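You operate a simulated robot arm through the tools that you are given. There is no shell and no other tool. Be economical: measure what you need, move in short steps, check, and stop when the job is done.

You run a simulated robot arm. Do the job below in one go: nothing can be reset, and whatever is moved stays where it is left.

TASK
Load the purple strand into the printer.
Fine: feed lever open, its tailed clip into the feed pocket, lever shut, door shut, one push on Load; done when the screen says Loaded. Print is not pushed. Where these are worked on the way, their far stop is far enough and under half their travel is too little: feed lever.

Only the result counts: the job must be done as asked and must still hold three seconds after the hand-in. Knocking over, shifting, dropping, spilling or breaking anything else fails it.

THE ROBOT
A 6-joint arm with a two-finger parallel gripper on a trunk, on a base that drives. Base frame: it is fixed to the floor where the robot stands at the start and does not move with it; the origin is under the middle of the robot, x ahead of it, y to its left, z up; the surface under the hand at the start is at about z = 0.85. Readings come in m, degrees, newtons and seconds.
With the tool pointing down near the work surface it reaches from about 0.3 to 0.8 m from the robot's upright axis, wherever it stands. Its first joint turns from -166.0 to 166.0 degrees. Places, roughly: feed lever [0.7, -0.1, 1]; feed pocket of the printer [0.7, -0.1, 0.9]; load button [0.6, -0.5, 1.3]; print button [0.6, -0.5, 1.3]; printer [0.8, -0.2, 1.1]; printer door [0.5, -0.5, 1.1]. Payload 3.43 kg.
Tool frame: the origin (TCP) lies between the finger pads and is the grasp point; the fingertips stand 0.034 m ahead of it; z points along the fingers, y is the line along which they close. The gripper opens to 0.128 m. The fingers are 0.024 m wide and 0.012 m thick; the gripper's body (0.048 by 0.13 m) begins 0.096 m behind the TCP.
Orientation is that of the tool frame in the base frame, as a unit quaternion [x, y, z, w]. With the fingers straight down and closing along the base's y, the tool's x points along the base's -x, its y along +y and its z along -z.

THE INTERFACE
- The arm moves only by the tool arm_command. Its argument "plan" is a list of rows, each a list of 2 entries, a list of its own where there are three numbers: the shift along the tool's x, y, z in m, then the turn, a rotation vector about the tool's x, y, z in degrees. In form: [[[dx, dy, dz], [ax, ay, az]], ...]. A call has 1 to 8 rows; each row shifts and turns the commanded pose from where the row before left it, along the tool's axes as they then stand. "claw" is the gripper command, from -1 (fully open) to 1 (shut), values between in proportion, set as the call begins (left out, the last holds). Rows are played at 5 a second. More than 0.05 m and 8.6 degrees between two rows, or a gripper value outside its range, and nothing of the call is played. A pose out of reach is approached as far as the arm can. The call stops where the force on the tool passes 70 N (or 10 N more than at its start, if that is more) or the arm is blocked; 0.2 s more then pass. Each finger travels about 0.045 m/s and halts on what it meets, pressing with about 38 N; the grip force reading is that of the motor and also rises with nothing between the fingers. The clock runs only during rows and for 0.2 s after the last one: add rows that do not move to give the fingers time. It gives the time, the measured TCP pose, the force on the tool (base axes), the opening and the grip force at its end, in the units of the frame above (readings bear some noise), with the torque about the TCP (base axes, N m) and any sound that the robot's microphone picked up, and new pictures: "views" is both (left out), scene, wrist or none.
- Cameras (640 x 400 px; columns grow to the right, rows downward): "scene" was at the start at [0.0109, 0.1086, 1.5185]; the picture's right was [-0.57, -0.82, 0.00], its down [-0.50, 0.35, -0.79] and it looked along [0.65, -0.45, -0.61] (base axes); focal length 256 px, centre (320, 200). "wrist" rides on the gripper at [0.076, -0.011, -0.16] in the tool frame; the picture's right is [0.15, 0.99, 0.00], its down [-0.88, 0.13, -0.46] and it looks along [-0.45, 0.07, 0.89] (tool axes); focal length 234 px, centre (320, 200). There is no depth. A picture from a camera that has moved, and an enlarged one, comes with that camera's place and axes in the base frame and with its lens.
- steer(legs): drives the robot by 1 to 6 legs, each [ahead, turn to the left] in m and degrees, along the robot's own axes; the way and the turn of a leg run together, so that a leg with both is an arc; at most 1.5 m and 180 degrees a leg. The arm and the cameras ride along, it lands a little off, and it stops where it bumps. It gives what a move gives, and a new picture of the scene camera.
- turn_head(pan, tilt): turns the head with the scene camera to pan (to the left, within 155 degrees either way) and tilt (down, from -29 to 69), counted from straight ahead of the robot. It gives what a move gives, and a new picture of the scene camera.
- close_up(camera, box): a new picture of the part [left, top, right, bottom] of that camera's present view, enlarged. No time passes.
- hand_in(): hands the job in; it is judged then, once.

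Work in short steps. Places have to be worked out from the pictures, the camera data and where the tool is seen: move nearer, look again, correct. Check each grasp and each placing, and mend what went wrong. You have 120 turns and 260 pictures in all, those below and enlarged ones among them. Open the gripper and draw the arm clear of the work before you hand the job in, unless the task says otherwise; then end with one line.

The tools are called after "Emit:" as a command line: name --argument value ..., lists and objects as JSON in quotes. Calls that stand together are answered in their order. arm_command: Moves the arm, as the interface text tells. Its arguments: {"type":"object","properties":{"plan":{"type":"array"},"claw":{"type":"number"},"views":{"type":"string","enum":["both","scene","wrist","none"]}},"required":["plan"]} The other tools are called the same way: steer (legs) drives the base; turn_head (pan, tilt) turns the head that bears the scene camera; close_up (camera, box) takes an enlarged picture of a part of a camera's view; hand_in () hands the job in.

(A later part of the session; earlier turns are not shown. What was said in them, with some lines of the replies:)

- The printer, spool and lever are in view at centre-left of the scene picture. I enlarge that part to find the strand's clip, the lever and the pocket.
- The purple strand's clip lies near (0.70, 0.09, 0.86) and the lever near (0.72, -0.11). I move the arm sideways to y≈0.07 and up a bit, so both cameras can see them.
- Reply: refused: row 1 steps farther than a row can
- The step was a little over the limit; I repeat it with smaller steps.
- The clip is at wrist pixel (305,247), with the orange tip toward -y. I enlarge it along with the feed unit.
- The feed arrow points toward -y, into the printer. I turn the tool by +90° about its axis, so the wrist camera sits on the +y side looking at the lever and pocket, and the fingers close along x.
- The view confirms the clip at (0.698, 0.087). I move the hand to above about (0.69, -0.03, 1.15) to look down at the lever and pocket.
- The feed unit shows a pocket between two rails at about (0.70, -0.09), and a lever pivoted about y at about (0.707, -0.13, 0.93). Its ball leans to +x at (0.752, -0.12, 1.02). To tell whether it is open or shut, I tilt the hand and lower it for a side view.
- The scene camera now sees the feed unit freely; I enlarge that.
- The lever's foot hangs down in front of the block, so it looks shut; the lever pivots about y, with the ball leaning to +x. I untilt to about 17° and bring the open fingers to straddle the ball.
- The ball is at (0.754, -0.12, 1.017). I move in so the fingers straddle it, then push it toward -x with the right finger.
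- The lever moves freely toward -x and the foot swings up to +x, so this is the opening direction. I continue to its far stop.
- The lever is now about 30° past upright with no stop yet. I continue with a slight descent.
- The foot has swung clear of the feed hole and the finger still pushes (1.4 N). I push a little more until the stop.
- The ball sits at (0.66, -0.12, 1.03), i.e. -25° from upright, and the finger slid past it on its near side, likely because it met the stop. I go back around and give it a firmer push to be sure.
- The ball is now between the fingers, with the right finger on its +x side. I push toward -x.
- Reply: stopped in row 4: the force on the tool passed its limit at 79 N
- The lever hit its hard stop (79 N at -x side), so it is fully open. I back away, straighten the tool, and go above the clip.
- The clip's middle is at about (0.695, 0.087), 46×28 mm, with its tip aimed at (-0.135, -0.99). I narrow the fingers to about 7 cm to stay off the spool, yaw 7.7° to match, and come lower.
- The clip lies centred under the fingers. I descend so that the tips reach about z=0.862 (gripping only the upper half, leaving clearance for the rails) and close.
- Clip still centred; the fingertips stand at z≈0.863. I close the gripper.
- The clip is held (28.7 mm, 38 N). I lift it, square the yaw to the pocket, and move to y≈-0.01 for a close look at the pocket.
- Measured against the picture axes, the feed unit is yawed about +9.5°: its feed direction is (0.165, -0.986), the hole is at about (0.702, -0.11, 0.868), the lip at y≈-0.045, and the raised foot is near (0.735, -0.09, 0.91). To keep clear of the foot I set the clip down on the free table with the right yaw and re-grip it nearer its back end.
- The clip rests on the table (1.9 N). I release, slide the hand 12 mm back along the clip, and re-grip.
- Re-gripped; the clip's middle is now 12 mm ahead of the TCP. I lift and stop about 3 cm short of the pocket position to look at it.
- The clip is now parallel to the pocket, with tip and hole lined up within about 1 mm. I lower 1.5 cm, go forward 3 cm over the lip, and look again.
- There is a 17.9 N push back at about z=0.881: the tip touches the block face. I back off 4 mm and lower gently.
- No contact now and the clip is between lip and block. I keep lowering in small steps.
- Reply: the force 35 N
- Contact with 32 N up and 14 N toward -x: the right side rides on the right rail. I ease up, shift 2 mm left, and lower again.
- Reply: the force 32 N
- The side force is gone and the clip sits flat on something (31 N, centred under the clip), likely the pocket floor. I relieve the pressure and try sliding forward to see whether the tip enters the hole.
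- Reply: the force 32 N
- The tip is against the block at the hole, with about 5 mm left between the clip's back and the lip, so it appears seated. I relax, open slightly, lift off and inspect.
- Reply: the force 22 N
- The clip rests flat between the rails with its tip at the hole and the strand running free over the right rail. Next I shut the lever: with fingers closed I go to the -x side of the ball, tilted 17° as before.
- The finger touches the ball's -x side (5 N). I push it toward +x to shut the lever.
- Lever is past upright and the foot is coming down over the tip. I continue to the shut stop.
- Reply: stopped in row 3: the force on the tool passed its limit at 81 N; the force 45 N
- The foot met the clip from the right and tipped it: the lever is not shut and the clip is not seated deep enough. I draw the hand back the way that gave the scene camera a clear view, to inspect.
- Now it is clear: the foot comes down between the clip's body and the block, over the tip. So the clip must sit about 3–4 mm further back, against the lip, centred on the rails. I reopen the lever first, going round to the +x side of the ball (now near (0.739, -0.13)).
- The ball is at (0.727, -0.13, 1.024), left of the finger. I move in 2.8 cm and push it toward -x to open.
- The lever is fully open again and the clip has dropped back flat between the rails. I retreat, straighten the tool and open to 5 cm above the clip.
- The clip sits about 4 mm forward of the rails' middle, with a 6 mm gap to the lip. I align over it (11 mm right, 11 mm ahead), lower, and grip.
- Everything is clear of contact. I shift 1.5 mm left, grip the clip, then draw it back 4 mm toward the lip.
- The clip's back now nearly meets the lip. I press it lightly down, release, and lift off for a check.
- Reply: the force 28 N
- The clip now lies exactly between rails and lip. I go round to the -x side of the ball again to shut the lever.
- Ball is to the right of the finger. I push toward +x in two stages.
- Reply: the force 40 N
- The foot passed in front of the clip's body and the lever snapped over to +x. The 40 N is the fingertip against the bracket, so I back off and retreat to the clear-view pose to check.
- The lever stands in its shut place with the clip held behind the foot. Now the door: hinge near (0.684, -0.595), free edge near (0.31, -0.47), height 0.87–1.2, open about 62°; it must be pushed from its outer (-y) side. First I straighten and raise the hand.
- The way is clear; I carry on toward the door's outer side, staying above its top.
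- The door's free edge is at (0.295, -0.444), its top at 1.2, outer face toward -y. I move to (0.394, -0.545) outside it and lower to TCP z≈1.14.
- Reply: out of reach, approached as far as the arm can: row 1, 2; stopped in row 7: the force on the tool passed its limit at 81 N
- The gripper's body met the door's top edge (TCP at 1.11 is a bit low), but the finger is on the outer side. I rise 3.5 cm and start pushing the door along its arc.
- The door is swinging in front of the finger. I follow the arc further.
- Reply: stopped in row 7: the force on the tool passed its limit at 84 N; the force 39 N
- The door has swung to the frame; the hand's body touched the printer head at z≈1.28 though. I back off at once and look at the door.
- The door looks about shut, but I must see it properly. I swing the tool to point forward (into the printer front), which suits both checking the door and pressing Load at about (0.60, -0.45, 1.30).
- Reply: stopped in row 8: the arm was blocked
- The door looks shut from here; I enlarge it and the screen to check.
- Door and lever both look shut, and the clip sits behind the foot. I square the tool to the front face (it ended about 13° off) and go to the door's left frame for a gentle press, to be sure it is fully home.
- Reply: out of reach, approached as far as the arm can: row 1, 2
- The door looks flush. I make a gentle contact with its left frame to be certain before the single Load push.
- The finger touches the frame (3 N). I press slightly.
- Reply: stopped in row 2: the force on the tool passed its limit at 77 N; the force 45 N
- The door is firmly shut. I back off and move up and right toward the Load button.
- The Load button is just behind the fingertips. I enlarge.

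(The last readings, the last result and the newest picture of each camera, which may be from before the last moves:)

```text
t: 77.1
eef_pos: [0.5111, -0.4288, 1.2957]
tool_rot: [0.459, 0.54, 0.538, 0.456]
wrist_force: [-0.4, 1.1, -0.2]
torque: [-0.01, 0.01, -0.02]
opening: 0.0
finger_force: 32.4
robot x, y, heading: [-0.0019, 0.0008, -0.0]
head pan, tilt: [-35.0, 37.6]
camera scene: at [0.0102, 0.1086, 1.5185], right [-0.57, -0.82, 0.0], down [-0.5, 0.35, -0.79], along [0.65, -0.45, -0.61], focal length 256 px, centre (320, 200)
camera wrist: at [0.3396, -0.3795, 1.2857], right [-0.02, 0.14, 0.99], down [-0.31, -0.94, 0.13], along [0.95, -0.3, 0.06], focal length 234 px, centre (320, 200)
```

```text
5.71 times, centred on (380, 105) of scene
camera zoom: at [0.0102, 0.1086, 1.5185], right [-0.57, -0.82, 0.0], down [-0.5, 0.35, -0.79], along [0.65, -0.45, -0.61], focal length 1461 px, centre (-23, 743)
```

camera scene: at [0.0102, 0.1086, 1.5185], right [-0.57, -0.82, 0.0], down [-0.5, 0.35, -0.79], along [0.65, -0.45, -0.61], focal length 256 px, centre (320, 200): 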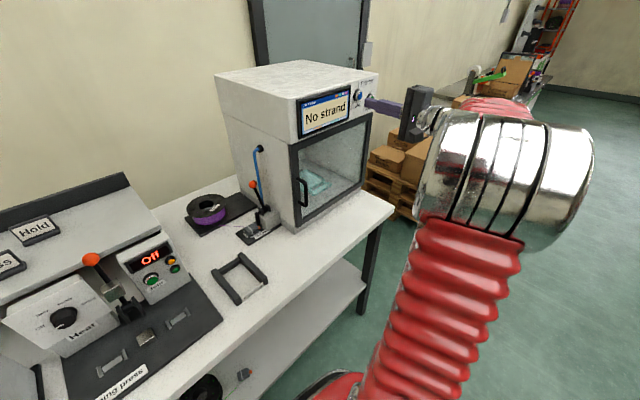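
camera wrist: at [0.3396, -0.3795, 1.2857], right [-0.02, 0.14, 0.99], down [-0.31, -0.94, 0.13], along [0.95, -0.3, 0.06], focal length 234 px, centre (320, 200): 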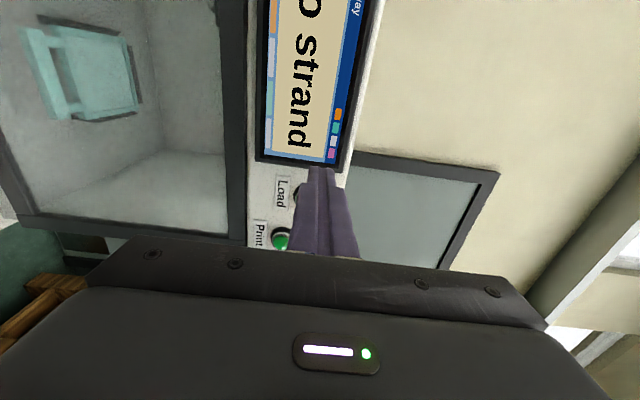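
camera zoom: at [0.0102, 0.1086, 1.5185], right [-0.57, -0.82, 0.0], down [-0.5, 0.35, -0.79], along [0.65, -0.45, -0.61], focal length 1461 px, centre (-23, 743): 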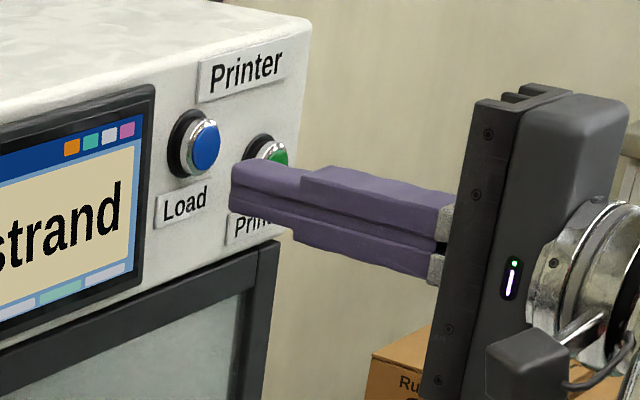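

From both cameras the Load cap is at about (0.633, -0.474, 1.283), i.e. 6.5 cm to the right, 1.2 cm down and 11 cm ahead of the TCP. I line up and look again.

Emit:
arm_command --plan '[[[-0.033, -0.006, 0], [0, 0, 0]], [[-0.032, -0.006, 0], [0, 0, 0]], [[0, 0, 0.02], [0, 0, 0]], [[0, 0, 0], [0, 0, 0]]]'

Emit:
close_up --camera "wrist" --box '[230, 100, 390, 230]'

Emit:
close_up --camera "scene" --box '[330, 70, 430, 140]'

```text
t: 78.1
eef_pos: [0.5433, -0.4883, 1.285]
tool_rot: [0.459, 0.54, 0.538, 0.457]
wrist_force: [-0.3, 0.4, 0.9]
torque: [-0.03, 0.01, 0.01]
opening: 0.0001
finger_force: 33.2
robot x, y, heading: [-0.0002, -0.0015, 0.1]
head pan, tilt: [-35.0, 37.6]
camera scene: at [0.0102, 0.1085, 1.5185], right [-0.57, -0.82, 0.0], down [-0.5, 0.35, -0.79], along [0.65, -0.45, -0.61], focal length 256 px, centre (320, 200)
camera wrist: at [0.3719, -0.439, 1.274], right [-0.02, 0.14, 0.99], down [-0.3, -0.94, 0.13], along [0.95, -0.3, 0.06], focal length 234 px, centre (320, 200)
```

scene: 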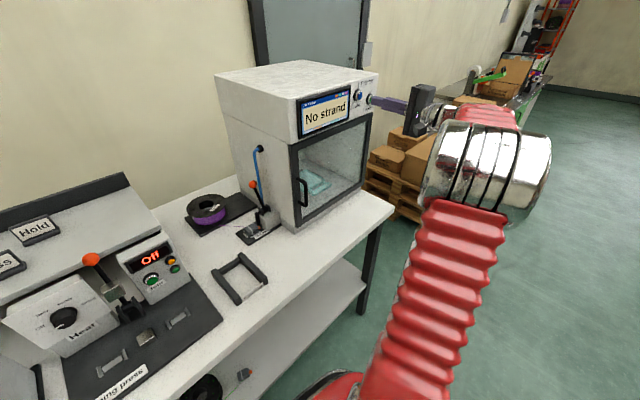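
wrist: 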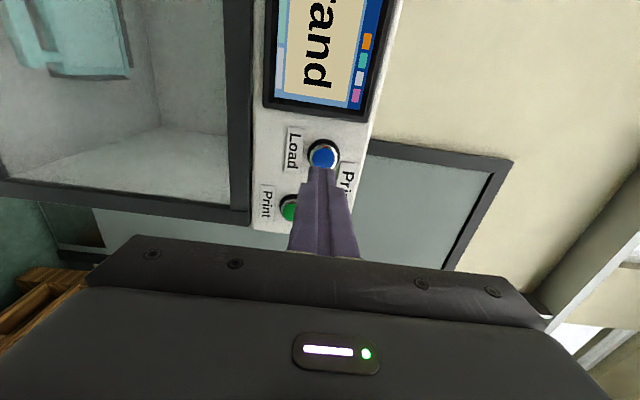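

```text
3.08 times, centred on (310, 165) of wrist
camera zoom: at [0.3719, -0.439, 1.274], right [-0.02, 0.14, 0.99], down [-0.3, -0.94, 0.13], along [0.95, -0.3, 0.06], focal length 720 px, centre (351, 308)
```

zoom: 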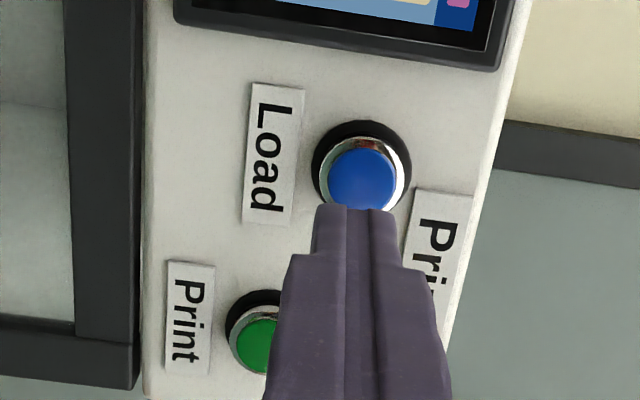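

```text
5.71 times, centred on (380, 105) of scene
camera zoom: at [0.0102, 0.1085, 1.5185], right [-0.57, -0.82, 0.0], down [-0.5, 0.35, -0.79], along [0.65, -0.45, -0.61], focal length 1461 px, centre (-23, 743)
```

zoom: 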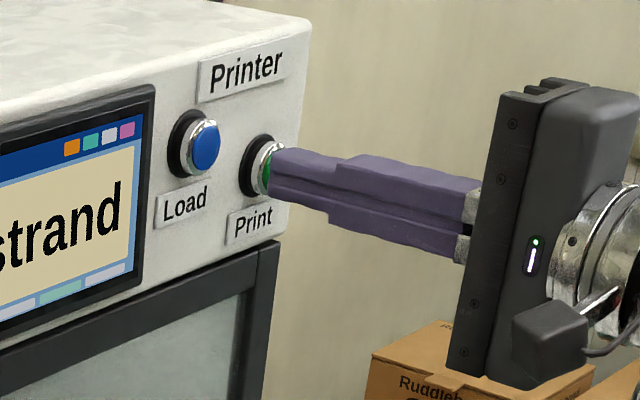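

Triangulated cleanly, the Load cap is at (0.6255, -0.471, 1.2865), so the finger needs 3.5 mm left and about 5 cm ahead. I approach to 1 cm short and check.

Emit:
arm_command --plan '[[[0.0035, 0.0015, 0.02], [0, 0, 0]], [[0, 0, 0.02], [0, 0, 0]], [[0, 0, 0], [0, 0, 0]]]' --views "wrist"

Emit:
close_up --camera "wrist" --box '[230, 100, 390, 230]'

Emit:
close_up --camera "scene" --box '[330, 70, 430, 140]'

```text
t: 78.9
eef_pos: [0.579, -0.4803, 1.2871]
tool_rot: [0.458, 0.539, 0.539, 0.457]
wrist_force: [-0.5, 0.0, -0.1]
torque: [0.02, -0.01, -0.01]
opening: 0.0
finger_force: 33.5
robot x, y, heading: [0.0021, -0.0006, -0.1]
head pan, tilt: [-35.0, 37.6]
camera wrist: at [0.4081, -0.43, 1.2767], right [-0.02, 0.14, 0.99], down [-0.31, -0.94, 0.13], along [0.95, -0.3, 0.06], focal length 234 px, centre (320, 200)
```

wrist: 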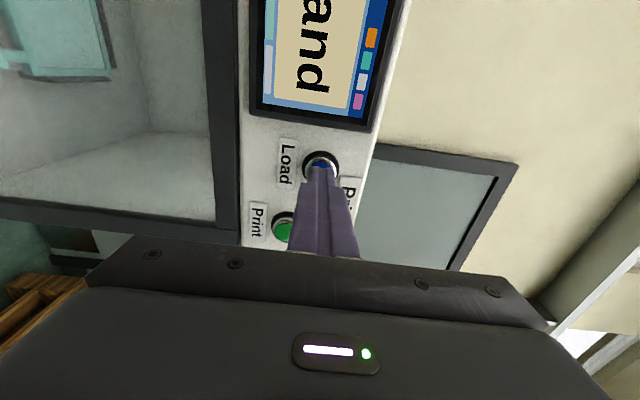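

```text
3.08 times, centred on (310, 165) of wrist
camera zoom: at [0.4081, -0.43, 1.2767], right [-0.02, 0.14, 0.99], down [-0.31, -0.94, 0.13], along [0.95, -0.3, 0.06], focal length 720 px, centre (351, 308)
```

zoom: 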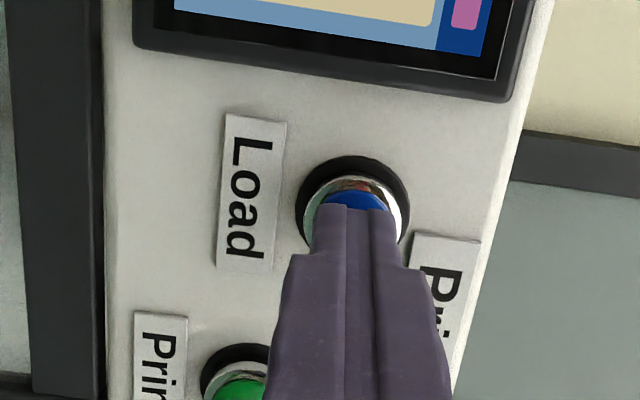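

```text
5.71 times, centred on (380, 105) of scene
camera zoom: at [0.0103, 0.1085, 1.5185], right [-0.57, -0.82, 0.0], down [-0.5, 0.35, -0.79], along [0.65, -0.45, -0.61], focal length 1461 px, centre (-23, 743)
```

zoom: 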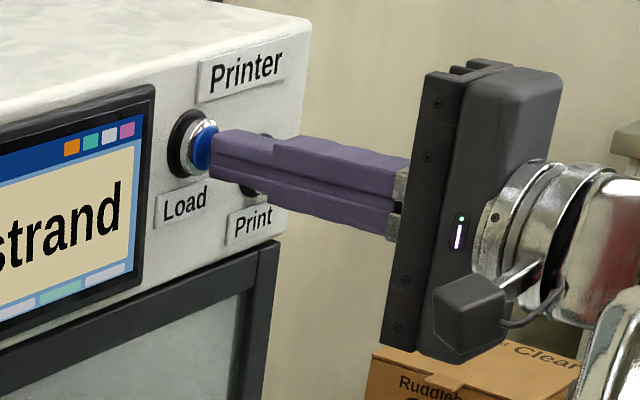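

The tip is centred on the Load cap, about 1 cm away. I press once.

Emit:
arm_command --plan '[[[0, 0, 0.006], [0, 0, 0]], [[0, 0, 0.005], [0, 0, 0]], [[0, 0, 0.004], [0, 0, 0]], [[0, 0, 0.003], [0, 0, 0]], [[0, 0, 0.002], [0, 0, 0]]]' --views "scene"

Emit:
close_up --camera "scene" --box '[290, 70, 410, 150]'

```text
t: 80.2
eef_pos: [0.5906, -0.4792, 1.2875]
tool_rot: [0.458, 0.54, 0.537, 0.458]
wrist_force: [-34.5, 2.3, -0.4]
torque: [-0.04, 0.02, 0.72]
opening: 0.0004
finger_force: 32.7
robot x, y, heading: [0.0004, -0.0014, -0.1]
head pan, tilt: [-35.0, 37.6]
heard: click
stopped in row 5: the force on the tool passed its limit at 71 N (the readings are from after the stop); the commanded pose is now the measured one
camera scene: at [0.0063, 0.1086, 1.5185], right [-0.57, -0.82, 0.0], down [-0.5, 0.35, -0.79], along [0.65, -0.46, -0.61], focal length 256 px, centre (320, 200)
```

scene: 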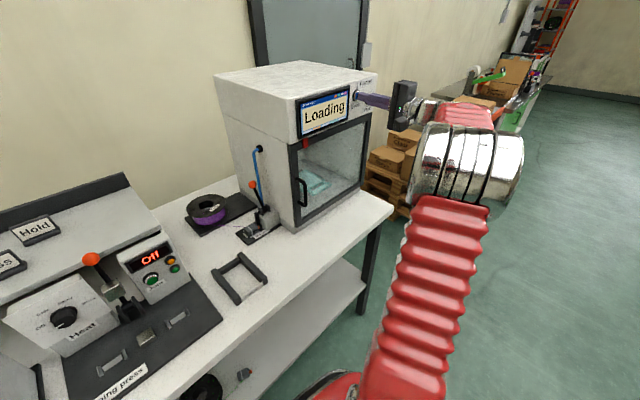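

```text
5.00 times, centred on (350, 110) of scene
camera zoom: at [0.0063, 0.1086, 1.5185], right [-0.57, -0.82, 0.0], down [-0.5, 0.35, -0.79], along [0.65, -0.46, -0.61], focal length 1278 px, centre (170, 650)
```

zoom: 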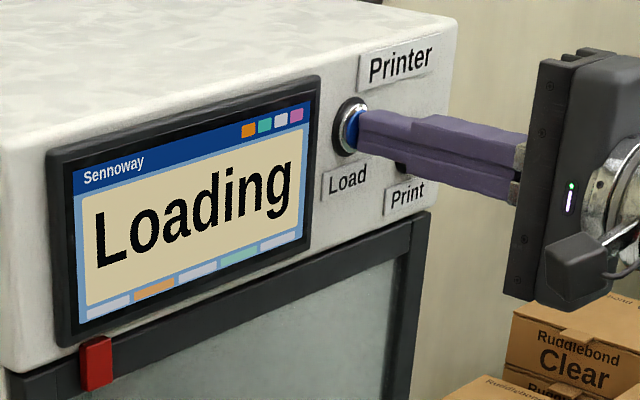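

A click, and the screen reads "Loading". I back straight off the button, drawing clear, and let time pass.

Emit:
arm_command --plan '[[[0, 0, -0.04], [0, 0, 0]], [[0, 0, -0.04], [0, 0, 0]], [[0, 0, -0.04], [0, 0, 0]], [[0, 0, 0], [0, 0, 0]], [[0, 0, 0], [0, 0, 0]], [[0, 0, 0], [0, 0, 0]], [[0, 0, 0], [0, 0, 0]], [[0, 0, 0], [0, 0, 0]]]' --claw 0 --views "scene"

Emit:
arm_command --plan '[[[0, 0, 0], [0, 0, 0]], [[0, 0, 0], [0, 0, 0]], [[0, 0, 0], [0, 0, 0]], [[0, 0, 0], [0, 0, 0]], [[0, 0, 0], [0, 0, 0]], [[0, 0, 0], [0, 0, 0]], [[0, 0, 0], [0, 0, 0]], [[0, 0, 0], [0, 0, 0]]]' --views "scene"

Emit:
close_up --camera "scene" --box '[200, 60, 420, 250]'

```text
t: 82.0
eef_pos: [0.4772, -0.4968, 1.2875]
tool_rot: [0.457, 0.541, 0.539, 0.456]
wrist_force: [-0.4, 0.0, 1.0]
torque: [-0.02, 0.01, 0.0]
opening: 0.0643
finger_force: 0.0
robot x, y, heading: [-0.0012, 0.0006, -0.2]
head pan, tilt: [-35.0, 37.6]
camera scene: at [0.0099, 0.1085, 1.5185], right [-0.57, -0.82, 0.0], down [-0.5, 0.35, -0.79], along [0.65, -0.46, -0.61], focal length 256 px, centre (320, 200)
```

scene: 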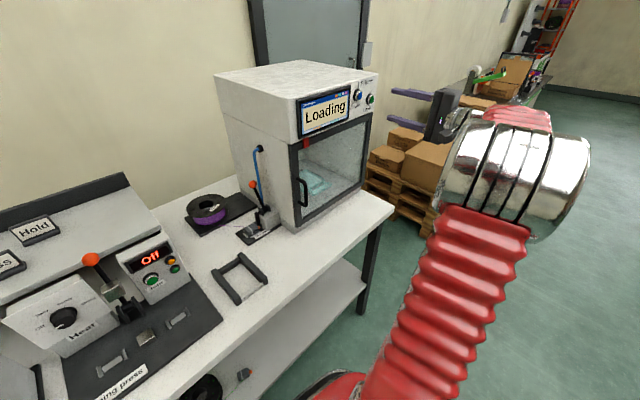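

```text
t: 83.8
eef_pos: [0.4783, -0.4965, 1.2877]
tool_rot: [0.457, 0.541, 0.539, 0.456]
wrist_force: [0.4, 0.9, 0.5]
torque: [0.0, 0.02, 0.0]
opening: 0.0638
finger_force: 0.0
robot x, y, heading: [0.0021, -0.0004, 0.1]
head pan, tilt: [-35.0, 37.6]
camera scene: at [0.0099, 0.1085, 1.5185], right [-0.57, -0.82, 0.0], down [-0.5, 0.35, -0.79], along [0.65, -0.46, -0.61], focal length 256 px, centre (320, 200)
```

scene: 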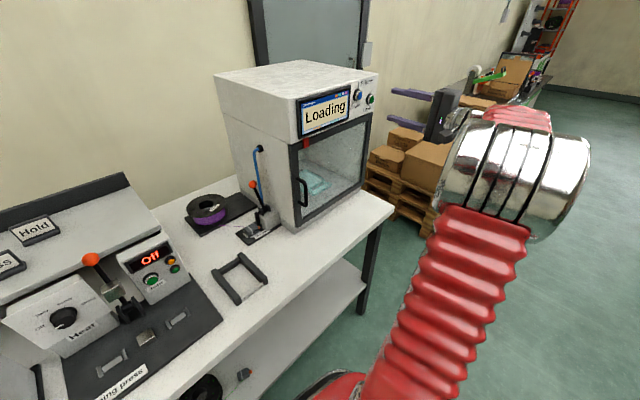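

```text
2.11 times, centred on (310, 155) of scene
camera zoom: at [0.0099, 0.1085, 1.5185], right [-0.57, -0.82, 0.0], down [-0.5, 0.35, -0.79], along [0.65, -0.46, -0.61], focal length 538 px, centre (341, 295)
```

zoom: 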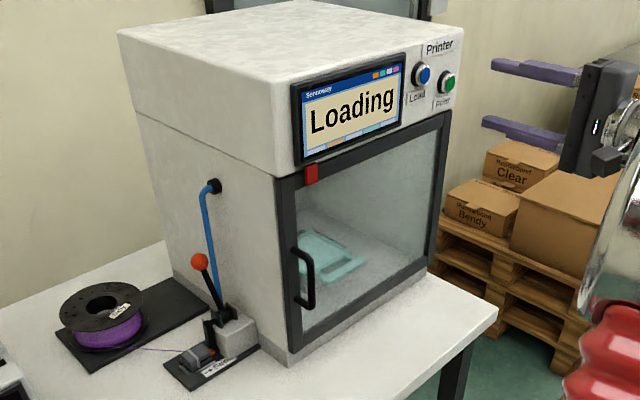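

Still "Loading", with the door locked by the red latch. I wait for it to finish.

Emit:
arm_command --plan '[[[0, 0, 0], [0, 0, 0]], [[0, 0, 0], [0, 0, 0]], [[0, 0, 0], [0, 0, 0]], [[0, 0, 0], [0, 0, 0]], [[0, 0, 0], [0, 0, 0]], [[0, 0, 0], [0, 0, 0]], [[0, 0, 0], [0, 0, 0]], [[0, 0, 0], [0, 0, 0]]]' --views "none"

Emit:
arm_command --plan '[[[0, 0, 0], [0, 0, 0]], [[0, 0, 0], [0, 0, 0]], [[0, 0, 0], [0, 0, 0]], [[0, 0, 0], [0, 0, 0]], [[0, 0, 0], [0, 0, 0]], [[0, 0, 0], [0, 0, 0]], [[0, 0, 0], [0, 0, 0]], [[0, 0, 0], [0, 0, 0]]]' --views "scene"

```text
t: 85.6
eef_pos: [0.4796, -0.4959, 1.2881]
tool_rot: [0.457, 0.541, 0.538, 0.457]
wrist_force: [-1.1, 0.1, -0.3]
torque: [0.01, 0.01, 0.02]
opening: 0.0639
finger_force: 0.0
robot x, y, heading: [0.0001, -0.0009, -0.2]
head pan, tilt: [-35.0, 37.6]
```

```text
t: 87.4
eef_pos: [0.4793, -0.4968, 1.2877]
tool_rot: [0.457, 0.541, 0.539, 0.456]
wrist_force: [0.8, -0.1, -0.7]
torque: [0.03, -0.01, 0.01]
opening: 0.0641
finger_force: 0.0
robot x, y, heading: [-0.0027, 0.0015, 0.0]
head pan, tilt: [-35.0, 37.6]
camera scene: at [0.0099, 0.1085, 1.5185], right [-0.57, -0.82, 0.0], down [-0.5, 0.35, -0.79], along [0.65, -0.46, -0.61], focal length 256 px, centre (320, 200)
```

scene: 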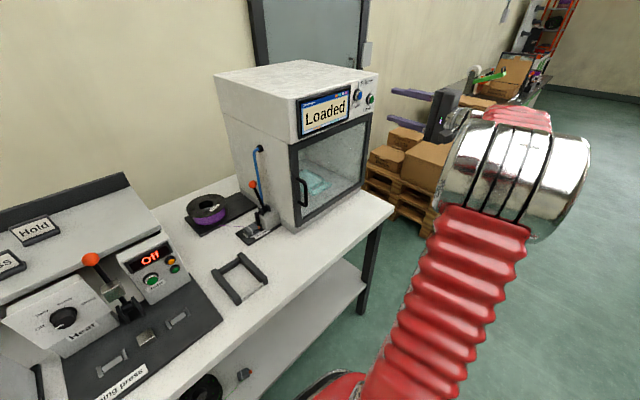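

The screen says "Loaded", the door and lever are shut, the gripper is open and clear of the work. I hand in.

Emit:
hand_in

```text
The job is handed in.
```

The purple strand is loaded and the screen says "Loaded": clip in the feed pocket, lever and door shut, Load pushed once, and Print not touched.
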